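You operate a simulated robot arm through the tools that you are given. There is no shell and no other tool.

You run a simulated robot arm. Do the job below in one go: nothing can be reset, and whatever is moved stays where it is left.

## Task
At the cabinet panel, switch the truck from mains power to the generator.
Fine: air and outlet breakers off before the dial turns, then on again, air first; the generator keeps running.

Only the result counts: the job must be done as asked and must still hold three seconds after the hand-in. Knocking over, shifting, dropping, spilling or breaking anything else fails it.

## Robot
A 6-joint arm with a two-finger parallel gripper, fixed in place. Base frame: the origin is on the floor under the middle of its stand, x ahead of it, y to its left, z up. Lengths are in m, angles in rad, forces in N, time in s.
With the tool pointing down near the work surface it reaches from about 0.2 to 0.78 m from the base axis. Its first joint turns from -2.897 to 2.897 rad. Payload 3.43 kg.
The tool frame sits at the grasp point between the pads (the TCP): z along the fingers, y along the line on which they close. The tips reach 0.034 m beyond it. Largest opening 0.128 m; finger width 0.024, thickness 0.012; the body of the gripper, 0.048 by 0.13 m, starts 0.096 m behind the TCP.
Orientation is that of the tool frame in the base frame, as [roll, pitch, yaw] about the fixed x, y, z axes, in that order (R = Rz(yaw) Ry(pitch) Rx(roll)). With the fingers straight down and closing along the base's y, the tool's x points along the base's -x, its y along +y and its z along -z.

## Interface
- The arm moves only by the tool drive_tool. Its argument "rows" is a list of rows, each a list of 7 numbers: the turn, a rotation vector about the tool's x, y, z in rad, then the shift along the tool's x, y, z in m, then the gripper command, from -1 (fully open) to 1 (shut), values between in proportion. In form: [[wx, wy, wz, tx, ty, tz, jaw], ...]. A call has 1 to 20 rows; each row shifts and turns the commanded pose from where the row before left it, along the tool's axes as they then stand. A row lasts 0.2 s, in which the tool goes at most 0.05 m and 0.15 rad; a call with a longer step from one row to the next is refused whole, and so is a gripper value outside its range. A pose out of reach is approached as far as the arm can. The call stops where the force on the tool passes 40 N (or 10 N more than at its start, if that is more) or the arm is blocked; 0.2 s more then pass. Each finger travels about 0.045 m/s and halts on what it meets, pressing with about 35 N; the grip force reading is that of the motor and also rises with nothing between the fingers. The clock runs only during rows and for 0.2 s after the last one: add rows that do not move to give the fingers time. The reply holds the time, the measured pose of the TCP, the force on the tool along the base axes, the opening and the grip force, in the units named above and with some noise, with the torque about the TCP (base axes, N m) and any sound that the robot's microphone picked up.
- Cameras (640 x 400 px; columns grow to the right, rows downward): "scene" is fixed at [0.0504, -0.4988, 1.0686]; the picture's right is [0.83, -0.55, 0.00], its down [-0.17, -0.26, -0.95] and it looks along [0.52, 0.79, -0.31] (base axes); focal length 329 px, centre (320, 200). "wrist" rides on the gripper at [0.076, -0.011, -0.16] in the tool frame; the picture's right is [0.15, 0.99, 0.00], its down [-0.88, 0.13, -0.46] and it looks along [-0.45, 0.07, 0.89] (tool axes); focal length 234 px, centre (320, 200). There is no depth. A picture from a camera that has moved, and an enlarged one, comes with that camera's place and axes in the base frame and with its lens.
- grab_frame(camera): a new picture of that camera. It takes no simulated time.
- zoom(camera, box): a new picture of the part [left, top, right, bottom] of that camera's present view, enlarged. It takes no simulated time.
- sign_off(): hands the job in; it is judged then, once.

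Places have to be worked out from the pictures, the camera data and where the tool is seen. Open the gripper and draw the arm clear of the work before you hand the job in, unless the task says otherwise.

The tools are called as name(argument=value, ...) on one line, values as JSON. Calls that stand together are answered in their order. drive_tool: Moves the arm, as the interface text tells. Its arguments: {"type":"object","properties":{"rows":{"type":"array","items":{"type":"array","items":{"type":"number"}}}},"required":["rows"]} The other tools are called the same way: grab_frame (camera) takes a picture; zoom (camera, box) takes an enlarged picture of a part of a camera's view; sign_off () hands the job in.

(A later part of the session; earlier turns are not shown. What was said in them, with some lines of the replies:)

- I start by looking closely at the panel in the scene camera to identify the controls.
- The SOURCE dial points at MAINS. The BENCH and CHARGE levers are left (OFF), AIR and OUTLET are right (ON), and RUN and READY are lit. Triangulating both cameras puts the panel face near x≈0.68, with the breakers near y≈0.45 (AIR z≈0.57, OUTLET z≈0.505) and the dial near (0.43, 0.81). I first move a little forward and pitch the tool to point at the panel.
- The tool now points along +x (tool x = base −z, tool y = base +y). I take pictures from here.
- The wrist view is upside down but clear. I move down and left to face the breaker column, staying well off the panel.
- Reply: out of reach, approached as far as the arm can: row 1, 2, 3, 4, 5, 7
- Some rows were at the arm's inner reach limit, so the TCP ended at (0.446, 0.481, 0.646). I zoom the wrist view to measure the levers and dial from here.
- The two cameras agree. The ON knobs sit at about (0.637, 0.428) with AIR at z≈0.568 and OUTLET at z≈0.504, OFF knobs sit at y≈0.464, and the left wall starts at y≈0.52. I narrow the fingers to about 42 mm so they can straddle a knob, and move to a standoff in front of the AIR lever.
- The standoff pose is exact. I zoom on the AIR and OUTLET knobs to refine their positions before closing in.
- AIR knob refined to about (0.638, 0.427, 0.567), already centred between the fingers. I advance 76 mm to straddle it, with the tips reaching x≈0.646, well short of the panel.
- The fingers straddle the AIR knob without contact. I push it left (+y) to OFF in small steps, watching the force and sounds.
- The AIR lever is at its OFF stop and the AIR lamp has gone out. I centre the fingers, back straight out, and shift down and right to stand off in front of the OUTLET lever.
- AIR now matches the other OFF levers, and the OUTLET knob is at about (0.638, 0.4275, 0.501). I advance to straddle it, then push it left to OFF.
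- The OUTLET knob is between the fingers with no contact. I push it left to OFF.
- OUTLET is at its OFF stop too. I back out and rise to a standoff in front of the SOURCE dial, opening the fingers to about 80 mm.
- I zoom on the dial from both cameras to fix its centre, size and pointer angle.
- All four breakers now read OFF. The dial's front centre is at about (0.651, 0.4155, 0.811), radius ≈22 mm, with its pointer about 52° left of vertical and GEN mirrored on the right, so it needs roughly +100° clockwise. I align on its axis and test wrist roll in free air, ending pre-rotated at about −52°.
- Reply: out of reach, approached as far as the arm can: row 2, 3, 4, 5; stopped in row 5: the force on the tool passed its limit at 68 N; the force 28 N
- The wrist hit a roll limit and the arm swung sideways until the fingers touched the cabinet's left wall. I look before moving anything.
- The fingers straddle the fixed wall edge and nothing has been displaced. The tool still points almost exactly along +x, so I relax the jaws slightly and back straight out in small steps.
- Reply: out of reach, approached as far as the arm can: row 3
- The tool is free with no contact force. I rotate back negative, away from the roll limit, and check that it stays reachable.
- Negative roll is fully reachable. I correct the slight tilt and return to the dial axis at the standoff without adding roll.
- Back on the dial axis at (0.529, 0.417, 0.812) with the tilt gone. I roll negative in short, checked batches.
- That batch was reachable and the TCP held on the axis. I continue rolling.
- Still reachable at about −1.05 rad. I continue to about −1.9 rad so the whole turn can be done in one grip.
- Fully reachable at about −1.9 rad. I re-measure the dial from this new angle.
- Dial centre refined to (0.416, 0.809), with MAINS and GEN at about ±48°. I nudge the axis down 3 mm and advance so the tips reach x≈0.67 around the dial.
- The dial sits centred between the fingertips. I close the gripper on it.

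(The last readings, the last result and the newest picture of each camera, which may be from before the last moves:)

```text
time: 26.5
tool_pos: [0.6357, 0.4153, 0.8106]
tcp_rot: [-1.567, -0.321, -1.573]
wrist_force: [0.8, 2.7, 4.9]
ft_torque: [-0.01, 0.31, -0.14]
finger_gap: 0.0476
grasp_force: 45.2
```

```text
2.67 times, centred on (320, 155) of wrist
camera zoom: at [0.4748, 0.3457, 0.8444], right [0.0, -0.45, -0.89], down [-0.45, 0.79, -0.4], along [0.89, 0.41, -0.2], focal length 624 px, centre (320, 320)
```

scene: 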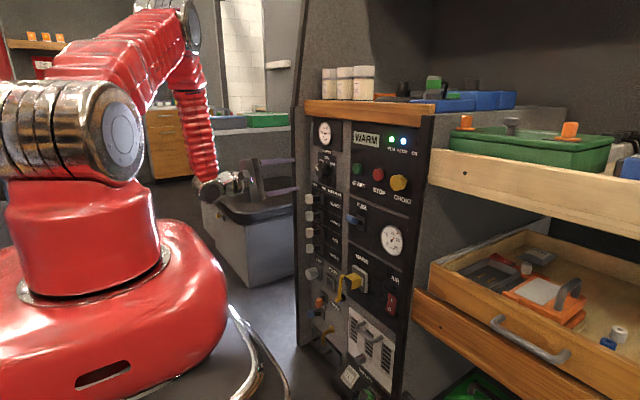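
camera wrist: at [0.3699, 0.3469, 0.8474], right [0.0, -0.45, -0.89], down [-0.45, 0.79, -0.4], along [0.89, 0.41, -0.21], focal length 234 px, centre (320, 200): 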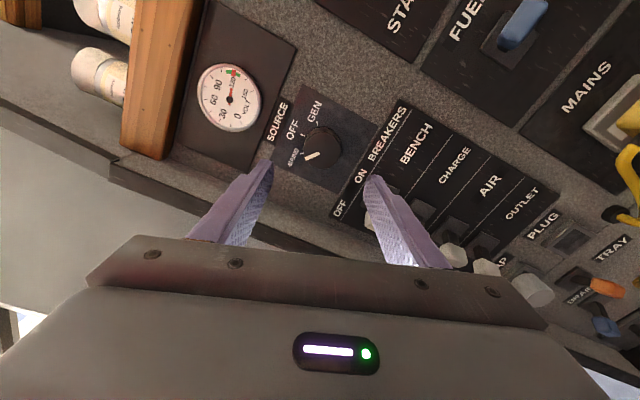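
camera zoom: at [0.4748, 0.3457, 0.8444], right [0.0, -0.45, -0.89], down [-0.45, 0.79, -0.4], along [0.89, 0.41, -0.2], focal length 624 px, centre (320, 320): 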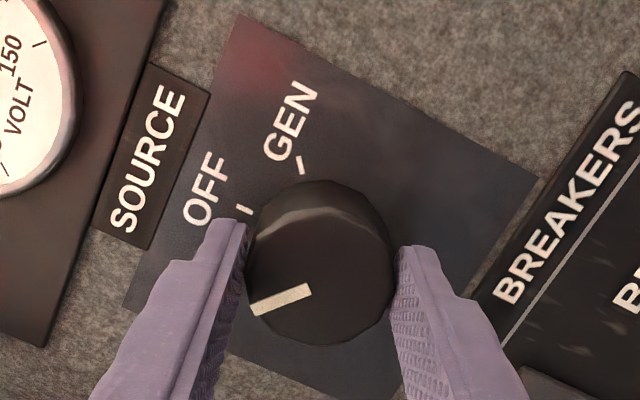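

Firmly gripped (47.6 mm gap, side forces only about 5 N). I turn clockwise (+z of the tool) roughly half-way toward OFF and check.

drive_tool(rows=[[0, 0, 0.1, 0, 0, 0, 1], [0, 0, 0.14, 0, 0, 0, 1], [0, 0, 0.14, 0, 0, 0, 1], [0, 0, 0.14, 0, 0, 0, 1], [0, 0, 0.14, 0, 0, 0, 1], [0, 0, 0.14, 0, 0, 0, 1]])

zoom(camera="wrist", box=[200, 80, 440, 230])

zoom(camera="scene", box=[270, 110, 410, 200])

```text
time: 27.9
tool_pos: [0.634, 0.4144, 0.8107]
tcp_rot: [-1.57, 0.482, -1.574]
wrist_force: [-27.7, -15.3, 12.3]
ft_torque: [0.02, 0.3, -0.98]
finger_gap: 0.0477
grasp_force: 45.0
```

```text
2.67 times, centred on (320, 155) of wrist
camera zoom: at [0.4749, 0.3419, 0.7843], right [0.0, 0.33, -0.95], down [-0.45, 0.84, 0.29], along [0.89, 0.43, 0.15], focal length 624 px, centre (320, 320)
```

zoom: 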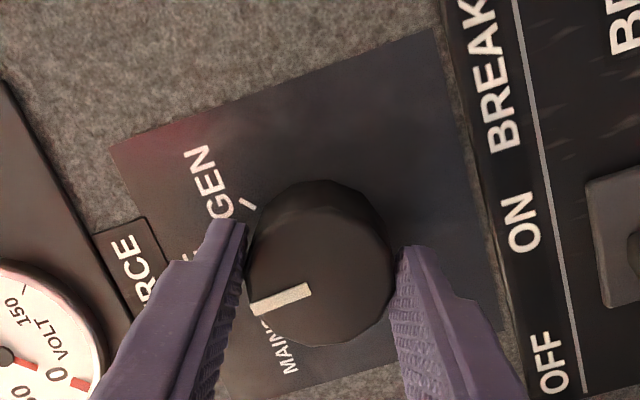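

```text
4.44 times, centred on (340, 155) of scene
camera zoom: at [0.0504, -0.4988, 1.0686], right [0.83, -0.55, 0.0], down [-0.17, -0.26, -0.95], along [0.52, 0.79, -0.31], focal length 1462 px, centre (231, 400)
```

zoom: 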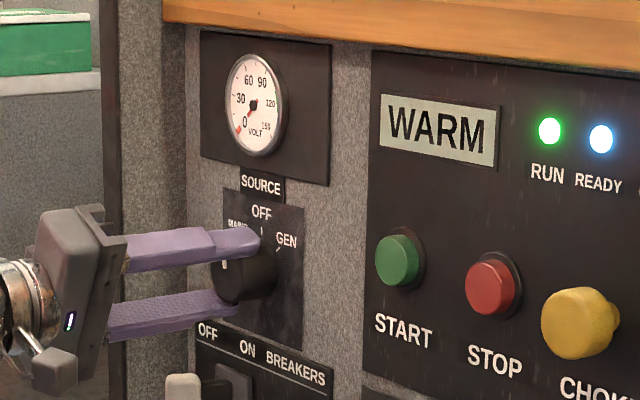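

The voltmeter has fallen to 0, so the dial is at OFF with no slip. Side forces have built to about 34 N, so I release to relax them and check alignment before re-gripping.

drive_tool(rows=[[0, 0, 0, 0, 0, 0, 0.2], [0, 0, 0, 0, 0, 0, -0.1], [0, 0, 0, 0, 0, 0, -0.1]])

zoom(camera="wrist", box=[200, 80, 440, 230])

zoom(camera="scene", box=[270, 110, 410, 200])

```text
time: 28.7
tool_pos: [0.6361, 0.4156, 0.8087]
tcp_rot: [-1.569, 0.477, -1.571]
wrist_force: [0.6, 0.4, 0.4]
ft_torque: [0.02, 0.0, 0.03]
finger_gap: 0.0707
grasp_force: 0.0
```

```text
2.67 times, centred on (320, 155) of wrist
camera zoom: at [0.4761, 0.3424, 0.784], right [0.0, 0.32, -0.95], down [-0.46, 0.84, 0.29], along [0.89, 0.43, 0.15], focal length 624 px, centre (320, 320)
```

zoom: 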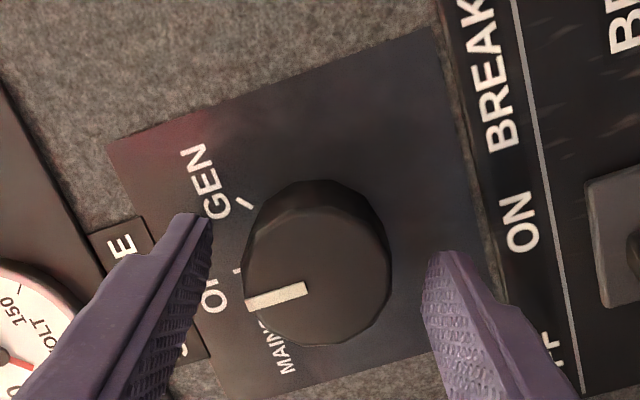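

```text
4.44 times, centred on (340, 155) of scene
camera zoom: at [0.0504, -0.4988, 1.0686], right [0.83, -0.55, 0.0], down [-0.17, -0.26, -0.95], along [0.52, 0.79, -0.31], focal length 1462 px, centre (231, 400)
```

zoom: 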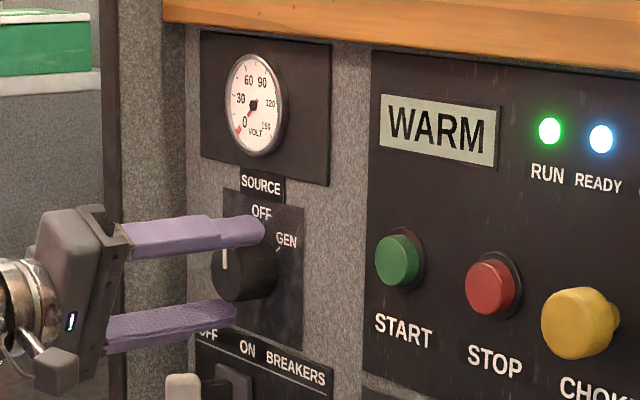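

The dial sits in its OFF detent and forces are back to zero, with the fingers still centred on it. I re-grip and turn the remaining ~48° toward GEN.

drive_tool(rows=[[0, 0, 0, 0, 0, 0, 0.5], [0, 0, 0, 0, 0, 0, 1], [0, 0, 0, 0, 0, 0, 1], [0, 0, 0.1, 0, 0, 0, 1], [0, 0, 0.14, 0, 0, 0, 1], [0, 0, 0.14, 0, 0, 0, 1], [0, 0, 0.14, 0, 0, 0, 1], [0, 0, 0.14, 0, 0, 0, 1], [0, 0, 0.14, 0, 0, 0, 1]])

zoom(camera="wrist", box=[200, 80, 440, 230])

zoom(camera="scene", box=[270, 110, 410, 200])

```text
time: 30.7
tool_pos: [0.6352, 0.4149, 0.8094]
tcp_rot: [-1.566, 1.28, -1.571]
wrist_force: [-6.9, -12.3, 11.1]
ft_torque: [0.02, 0.36, -0.6]
finger_gap: 0.0476
grasp_force: 44.8
```

```text
2.67 times, centred on (320, 155) of wrist
camera zoom: at [0.4762, 0.3823, 0.7401], right [0.0, 0.91, -0.42], down [-0.46, 0.38, 0.81], along [0.89, 0.19, 0.41], focal length 624 px, centre (320, 320)
```

zoom: 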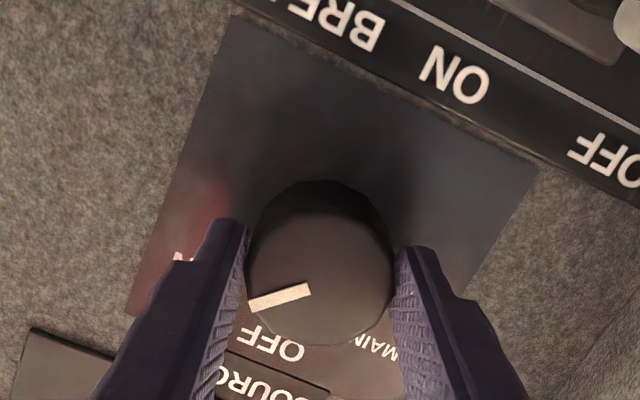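

```text
4.44 times, centred on (340, 155) of scene
camera zoom: at [0.0504, -0.4988, 1.0686], right [0.83, -0.55, 0.0], down [-0.17, -0.26, -0.95], along [0.52, 0.79, -0.31], focal length 1462 px, centre (231, 400)
```

zoom: 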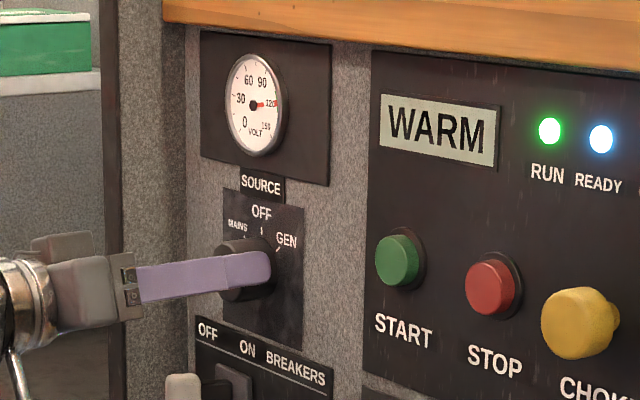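

The voltmeter is back up near 120 V, so the dial is in the GEN zone. I release and check where the pointer settles.

drive_tool(rows=[[0, 0, 0, 0, 0, 0, 0.2], [0, 0, 0, 0, 0, 0, -0.1], [0, 0, 0, 0, 0, 0, -0.1]])

zoom(camera="wrist", box=[200, 80, 440, 230])

zoom(camera="scene", box=[270, 110, 410, 200])

```text
time: 31.5
tool_pos: [0.6358, 0.416, 0.81]
tcp_rot: [-1.568, 1.278, -1.568]
wrist_force: [0.1, 0.7, -0.3]
ft_torque: [-0.04, 0.0, 0.05]
finger_gap: 0.0706
grasp_force: 0.1
```

```text
2.67 times, centred on (320, 155) of wrist
camera zoom: at [0.4764, 0.3827, 0.7399], right [0.0, 0.9, -0.43], down [-0.46, 0.38, 0.8], along [0.89, 0.19, 0.41], focal length 624 px, centre (320, 320)
```

zoom: 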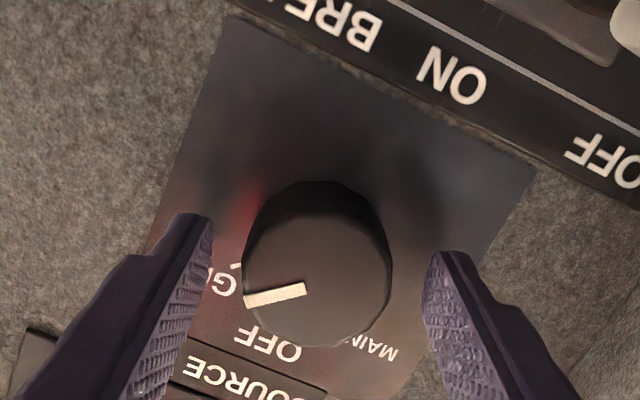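

```text
4.44 times, centred on (340, 155) of scene
camera zoom: at [0.0504, -0.4988, 1.0686], right [0.83, -0.55, 0.0], down [-0.17, -0.26, -0.95], along [0.52, 0.79, -0.31], focal length 1462 px, centre (231, 400)
```

zoom: 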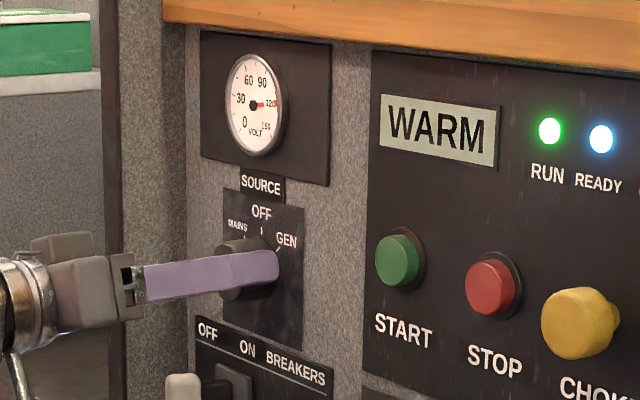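

The pointer settled in a detent exactly one 45° step past OFF, so the dial is on GEN. RUN and READY are still lit. I back out, then go down to a standoff in front of the AIR lever in its OFF position and level the roll there.

drive_tool(rows=[[0, 0, 0, 0, 0, -0.025, -0.1], [0, 0, 0, 0, 0, -0.04, -0.1], [0, 0, 0, 0, 0, -0.035, -0.1], [0, 0, 0, 0.0313, 0.0163, 0, 0.1], [0, 0, 0, 0.0313, 0.0163, 0, 0.344], [0, 0, 0, 0.0313, 0.0163, 0, 0.344], [0, 0, 0, 0.0313, 0.0163, 0, 0.344], [0, 0, 0, 0.0313, 0.0163, 0, 0.344], [0, 0, 0, 0.0313, 0.0163, 0, 0.344], [0, 0, 0, 0.0313, 0.0163, 0, 0.344], [0, 0, 0, 0, 0, 0, 0.344]])

grab_frame(camera="scene")

zoom(camera="scene", box=[270, 110, 410, 200])

```text
time: 33.9
tool_pos: [0.5383, 0.4612, 0.5668]
tcp_rot: [-1.569, 1.277, -1.57]
wrist_force: [-1.0, -0.1, -0.4]
ft_torque: [0.0, 0.03, -0.05]
finger_gap: 0.0421
grasp_force: 0.0
```

```text
taken
```

scene: 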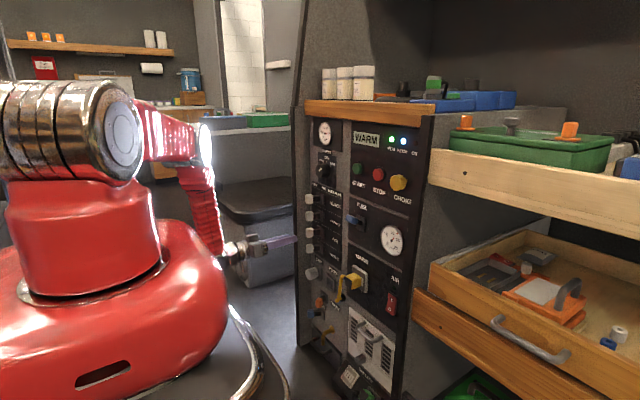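

```text
4.44 times, centred on (340, 155) of scene
camera zoom: at [0.0504, -0.4988, 1.0686], right [0.83, -0.55, 0.0], down [-0.17, -0.26, -0.95], along [0.52, 0.79, -0.31], focal length 1462 px, centre (231, 400)
```

zoom: 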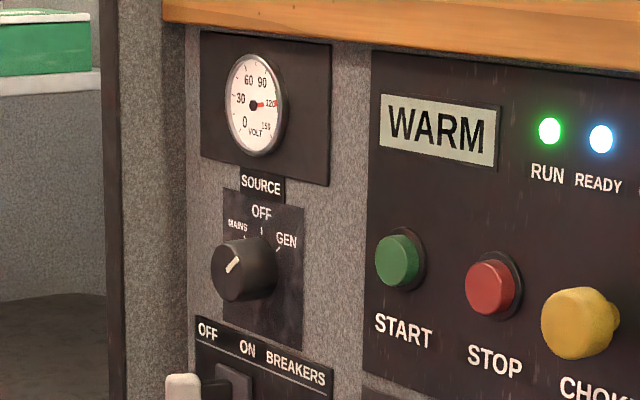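

The dial clearly points to GEN with about 120 V, and RUN and READY are lit. I level the roll (+0.28 rad) in this reachable spot.

drive_tool(rows=[[0, 0, 0.14, 0, 0, 0, 0.344], [0, 0, 0.14, 0, 0, 0, 0.344], [0, 0, 0, 0, 0, 0, 0.344]])

zoom(camera="wrist", box=[200, 60, 440, 210])

```text
time: 34.7
tool_pos: [0.5368, 0.4593, 0.5674]
tcp_rot: [-1.501, 1.559, -1.501]
wrist_force: [-0.5, -0.1, -0.9]
ft_torque: [0.03, 0.0, -0.01]
finger_gap: 0.0419
grasp_force: 0.0
```

```text
2.67 times, centred on (320, 135) of wrist
camera zoom: at [0.3771, 0.4483, 0.4908], right [0.0, 0.99, -0.16], down [-0.46, 0.14, 0.88], along [0.89, 0.07, 0.45], focal length 624 px, centre (320, 373)
```

zoom: 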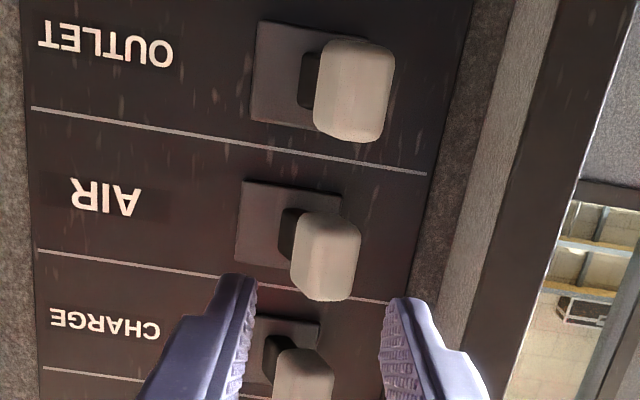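

The AIR knob in OFF is at about (0.638, 0.463, 0.566). I shift 3 mm left and advance to straddle it.

drive_tool(rows=[[0, 0, 0, 0, 0.003, 0.019, 0.344], [0, 0, 0, 0, 0, 0.019, 0.344], [0, 0, 0, 0, 0, 0.019, 0.344], [0, 0, 0, 0, 0, 0.018, 0.344], [0, 0, 0, 0, 0, 0, 0.344]])

zoom(camera="wrist", box=[200, 80, 440, 230])

zoom(camera="scene", box=[250, 190, 390, 290])

```text
time: 35.9
tool_pos: [0.6117, 0.4634, 0.5669]
tcp_rot: [-1.53, 1.557, -1.529]
wrist_force: [-0.2, -0.5, 0.8]
ft_torque: [-0.01, 0.02, -0.02]
finger_gap: 0.042
grasp_force: 0.0
```

```text
2.67 times, centred on (320, 155) of wrist
camera zoom: at [0.4526, 0.4507, 0.491], right [0.0, 0.99, -0.16], down [-0.46, 0.14, 0.88], along [0.89, 0.07, 0.45], focal length 624 px, centre (320, 320)
```

zoom: 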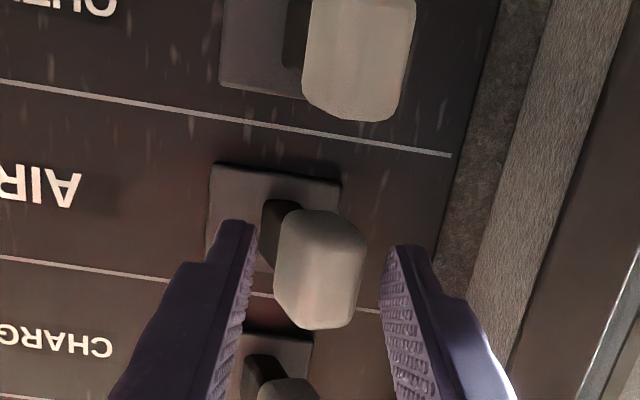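

```text
4.00 times, centred on (320, 240) of scene
camera zoom: at [0.0504, -0.4988, 1.0686], right [0.83, -0.55, 0.0], down [-0.17, -0.26, -0.95], along [0.52, 0.79, -0.31], focal length 1316 px, centre (320, 40)
```

zoom: 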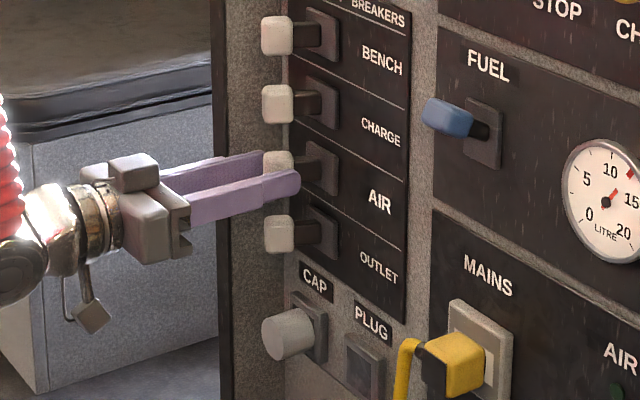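

The AIR knob is between the fingers without contact. I push it right (−y) to ON.

drive_tool(rows=[[0, 0, 0, 0, -0.008, 0, 0.344], [0, 0, 0, 0, -0.008, 0, 0.344], [0, 0, 0, 0, -0.008, 0, 0.344], [0, 0, 0, 0, -0.008, 0, 0.344], [0, 0, 0, 0, -0.008, 0, 0.344], [0, 0, 0, 0, -0.003, 0, 0.344]])

zoom(camera="scene", box=[280, 190, 420, 290])

zoom(camera="scene", box=[290, 110, 430, 200])

grab_frame(camera="scene")

```text
time: 37.3
tool_pos: [0.6118, 0.4219, 0.5679]
tcp_rot: [-1.508, 1.558, -1.508]
wrist_force: [-0.2, -0.3, -0.1]
ft_torque: [0.0, 0.01, 0.02]
finger_gap: 0.0421
grasp_force: 0.0
```

```text
4.00 times, centred on (350, 240) of scene
camera zoom: at [0.0504, -0.4988, 1.0686], right [0.83, -0.55, 0.0], down [-0.17, -0.26, -0.95], along [0.52, 0.79, -0.31], focal length 1316 px, centre (200, 40)
```

zoom: 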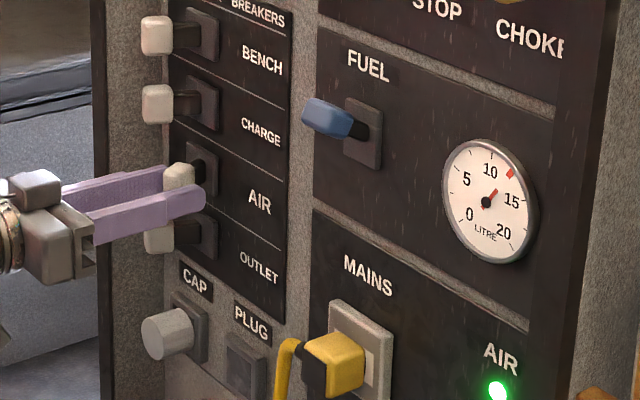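

```text
4.44 times, centred on (360, 155) of scene
camera zoom: at [0.0504, -0.4988, 1.0686], right [0.83, -0.55, 0.0], down [-0.17, -0.26, -0.95], along [0.52, 0.79, -0.31], focal length 1462 px, centre (142, 400)
```

zoom: 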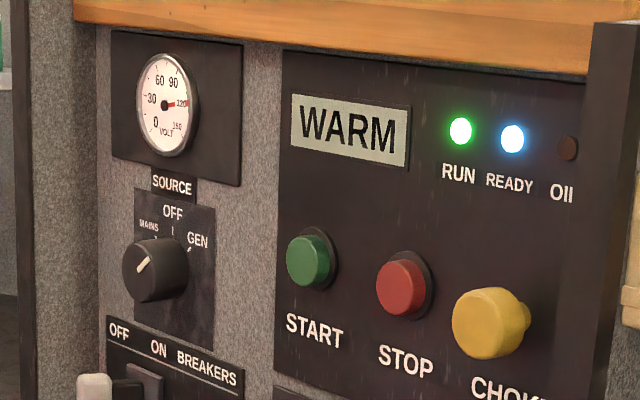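

```text
taken
```

scene: 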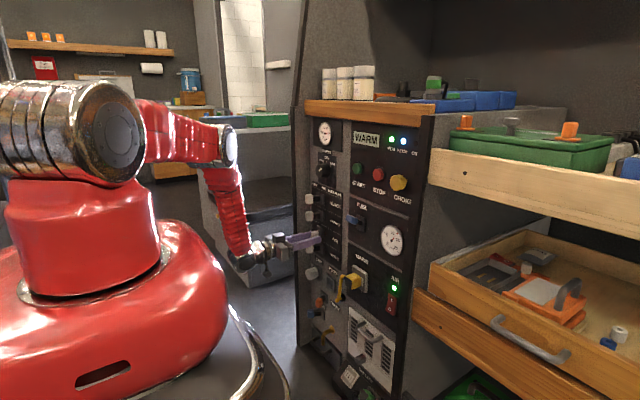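

AIR is ON: its lamp is lit green, the generator still shows RUN and READY, and volts are at about 120. I centre the fingers, back out, and move down in front of the OUTLET lever.

drive_tool(rows=[[0, 0, 0, 0, 0.005, 0, 0.344], [0, 0, 0, 0, 0, -0.02, 0.344], [0, 0, 0, 0, 0, -0.023, 0.344], [0, 0, 0, 0, 0, -0.023, 0.344], [0, 0, 0, 0.0325, 0.018, 0, 0.344], [0, 0, 0, 0.0325, 0.0185, 0, 0.344], [0, 0, 0, 0, 0, 0, 0.344]])

zoom(camera="wrist", box=[200, 60, 440, 210])

zoom(camera="scene", box=[280, 190, 420, 290])

```text
time: 38.9
tool_pos: [0.5448, 0.4608, 0.5025]
tcp_rot: [-1.542, 1.557, -1.541]
wrist_force: [0.8, 0.6, -0.3]
ft_torque: [-0.02, 0.01, 0.02]
finger_gap: 0.0419
grasp_force: 0.0
```

```text
2.67 times, centred on (320, 135) of wrist
camera zoom: at [0.3848, 0.4484, 0.4258], right [0.0, 0.99, -0.16], down [-0.46, 0.14, 0.88], along [0.89, 0.07, 0.45], focal length 624 px, centre (320, 373)
```

zoom: 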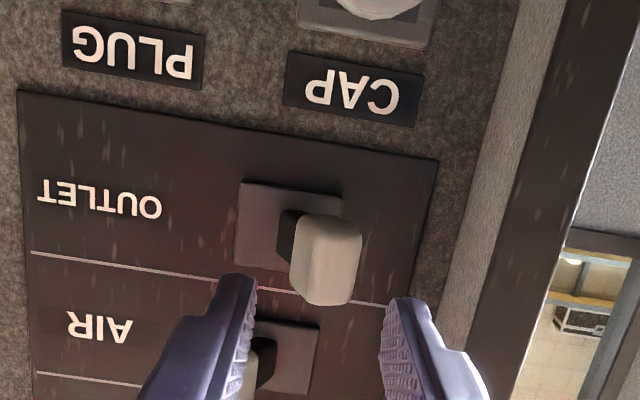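

```text
4.00 times, centred on (350, 240) of scene
camera zoom: at [0.0504, -0.4988, 1.0686], right [0.83, -0.55, 0.0], down [-0.17, -0.26, -0.95], along [0.52, 0.79, -0.31], focal length 1316 px, centre (200, 40)
```

zoom: 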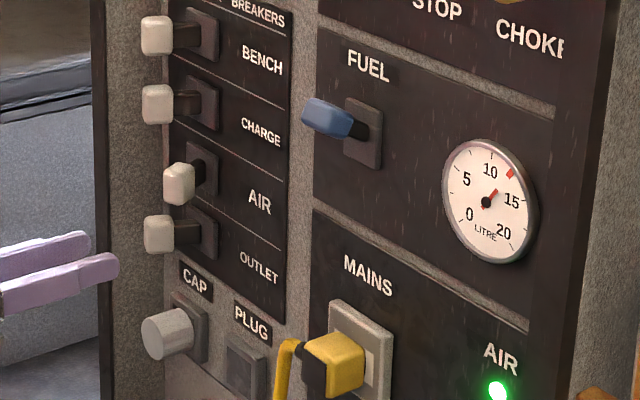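

The AIR lever is back exactly at its original ON position and its lamp stays lit. The OUTLET knob is at about (0.638, 0.463, 0.500), so I advance to straddle it.

drive_tool(rows=[[0, 0, 0, 0.0015, 0.002, 0.017, 0.344], [0, 0, 0, 0, 0, 0.017, 0.344], [0, 0, 0, 0, 0, 0.017, 0.344], [0, 0, 0, 0, 0, 0.016, 0.344], [0, 0, 0, 0, 0, 0, 0.344]])

zoom(camera="wrist", box=[200, 80, 440, 230])

```text
time: 40.1
tool_pos: [0.6127, 0.4634, 0.4991]
tcp_rot: [-1.503, 1.558, -1.507]
wrist_force: [-0.7, 0.0, 0.4]
ft_torque: [0.06, 0.02, 0.0]
finger_gap: 0.042
grasp_force: 0.0
```

```text
2.67 times, centred on (320, 155) of wrist
camera zoom: at [0.453, 0.4518, 0.4239], right [0.0, 0.99, -0.16], down [-0.46, 0.14, 0.88], along [0.89, 0.07, 0.45], focal length 624 px, centre (320, 320)
```

zoom: 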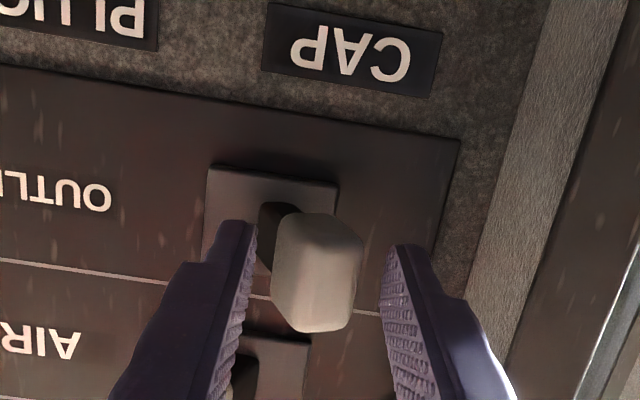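

The OUTLET knob is straddled without contact. I push it right (−y) to ON, using the same travel as AIR.

drive_tool(rows=[[0, 0, 0, 0, -0.008, 0, 0.344], [0, 0, 0, 0, -0.008, 0, 0.344], [0, 0, 0, 0, -0.008, 0, 0.344], [0, 0, 0, 0, -0.008, 0, 0.344], [0, 0, 0, 0, -0.008, 0, 0.344], [0, 0, 0, 0, -0.003, 0, 0.344]])

zoom(camera="scene", box=[280, 190, 420, 290])

zoom(camera="scene", box=[290, 110, 430, 200])

```text
time: 41.5
tool_pos: [0.6128, 0.4211, 0.5001]
tcp_rot: [-1.482, 1.558, -1.487]
wrist_force: [0.2, 0.4, 0.3]
ft_torque: [-0.01, -0.02, 0.03]
finger_gap: 0.0421
grasp_force: 0.0
```

```text
4.00 times, centred on (350, 240) of scene
camera zoom: at [0.0504, -0.4988, 1.0686], right [0.83, -0.55, 0.0], down [-0.17, -0.26, -0.95], along [0.52, 0.79, -0.31], focal length 1316 px, centre (200, 40)
```

zoom: 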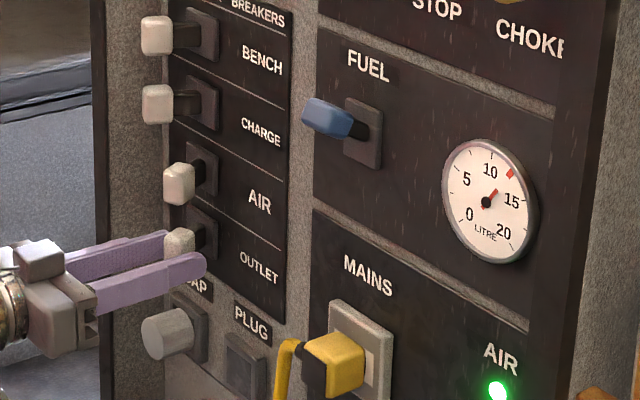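

```text
4.44 times, centred on (360, 155) of scene
camera zoom: at [0.0504, -0.4988, 1.0686], right [0.83, -0.55, 0.0], down [-0.17, -0.26, -0.95], along [0.52, 0.79, -0.31], focal length 1462 px, centre (142, 400)
```

zoom: 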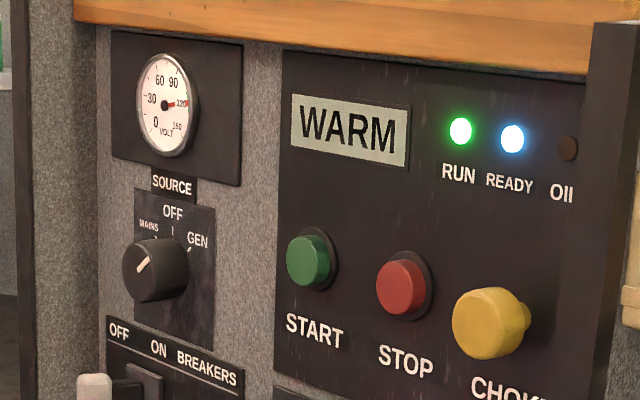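

OUTLET is ON, AIR is still lit, and volts, RUN and READY are unchanged. I centre the fingers and back straight out, then open once clear.

drive_tool(rows=[[0, 0, 0, 0, 0.005, 0, 0.344], [0, 0, 0, 0, 0, -0.02, 0.344], [0, 0, 0, 0, 0, -0.025, 0.344], [0, 0, 0, 0, 0, -0.03, 0.344], [0, 0, -0.15, 0, 0, 0, 0.344], [0, 0, -0.15, 0, 0, 0, 0.344], [0, 0, -0.15, 0, 0, 0, 0.344]])

grab_frame(camera="scene")

```text
time: 43.1
tool_pos: [0.5363, 0.4268, 0.5]
tcp_rot: [-1.569, 1.105, -1.572]
wrist_force: [0.9, -0.9, -0.1]
ft_torque: [0.01, -0.01, 0.03]
finger_gap: 0.0421
grasp_force: 0.1
```

```text
taken
```

scene: 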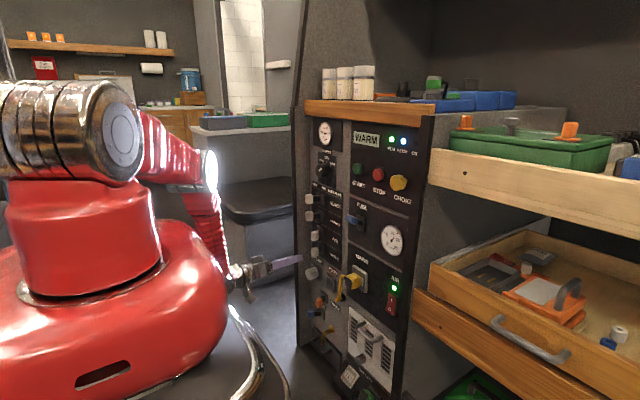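

All clear of the levers. I draw further back and up in small steps while opening the gripper fully.

drive_tool(rows=[[0, 0, 0, -0.03, -0.015, -0.01, 0], [0, 0, 0, -0.03, -0.015, -0.015, -0.5], [0, 0, 0, -0.03, -0.015, -0.02, -1], [0, 0, 0, 0, 0, -0.015, -1], [0, 0, 0, 0, 0, 0, -1], [0, 0, 0, 0, 0, 0, -1]])

grab_frame(camera="scene")

zoom(camera="scene", box=[280, 180, 420, 280])

zoom(camera="scene", box=[290, 110, 430, 200])

zoom(camera="scene", box=[290, 250, 430, 340])

```text
time: 44.5
tool_pos: [0.4773, 0.4256, 0.5996]
tcp_rot: [-1.57, 1.108, -1.571]
wrist_force: [0.3, -0.1, 0.8]
ft_torque: [-0.03, 0.0, 0.01]
finger_gap: 0.1282
grasp_force: 0.0
```

```text
taken
```

scene: 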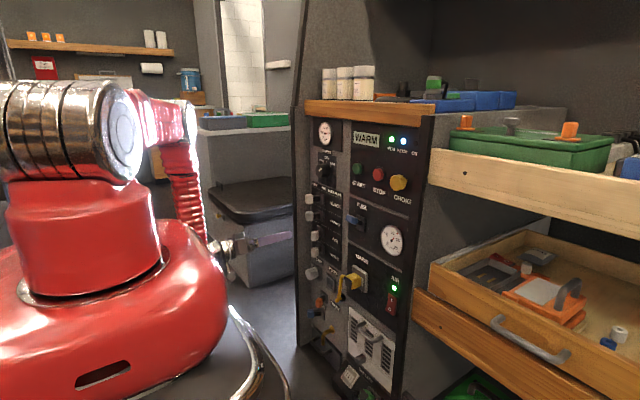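

```text
4.00 times, centred on (350, 230) of scene
camera zoom: at [0.0504, -0.4988, 1.0686], right [0.83, -0.55, 0.0], down [-0.17, -0.26, -0.95], along [0.52, 0.79, -0.31], focal length 1316 px, centre (200, 80)
```

zoom: 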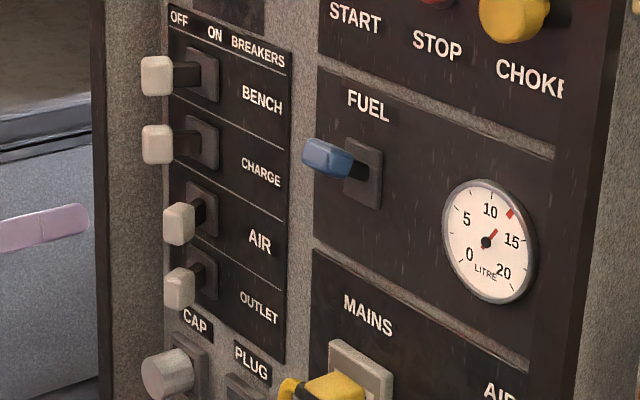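

```text
4.44 times, centred on (360, 155) of scene
camera zoom: at [0.0504, -0.4988, 1.0686], right [0.83, -0.55, 0.0], down [-0.17, -0.26, -0.95], along [0.52, 0.79, -0.31], focal length 1462 px, centre (142, 400)
```

zoom: 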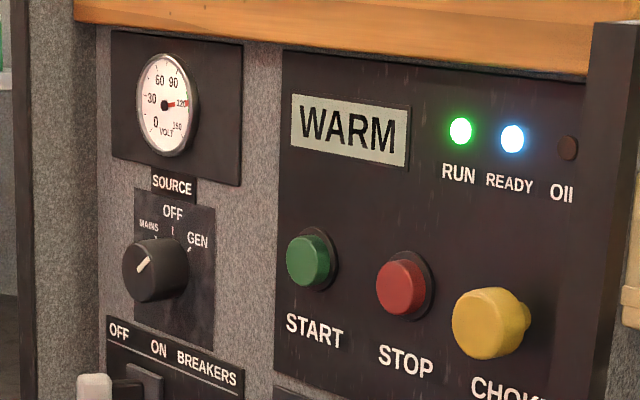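

```text
4.44 times, centred on (360, 295) of scene
camera zoom: at [0.0504, -0.4988, 1.0686], right [0.83, -0.55, 0.0], down [-0.17, -0.26, -0.95], along [0.52, 0.79, -0.31], focal length 1462 px, centre (142, -222)
```

zoom: 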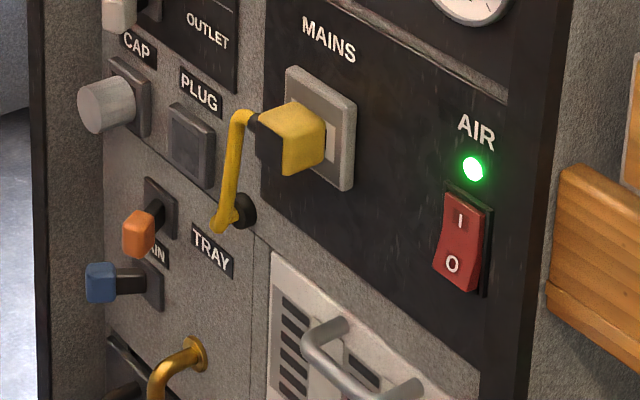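

Everything checks out:
- The SOURCE dial is on GEN at about 120 V.
- AIR and OUTLET are ON, AIR first, and BENCH and CHARGE are untouched at OFF.
- RUN, READY and the AIR lamp are lit.
- The gripper is open and the arm is clear of the panel.

I hand the job in.

sign_off()

```text
The job is handed in.
```

The truck is now on generator power. The SOURCE dial is on GEN at about 120 V, and the generator kept running throughout, with RUN and READY lit.

- **Sequence:** I switched the AIR and OUTLET breakers off, turned the dial from MAINS through OFF to GEN, then switched AIR back on, followed by OUTLET. The AIR lamp came back on.
- **Left alone:** BENCH and CHARGE stayed off, and I didn't touch the mains plug, which is still in its socket.
- **Unplanned contact:** While I was testing the wrist's roll before turning the dial, the arm hit a joint limit and swung sideways. The fingers bumped the left wall of the cabinet, with a peak force of 68 N. I backed straight out, and the pictures showed nothing moved or damaged.

The gripper is open and the arm is clear of the panel.
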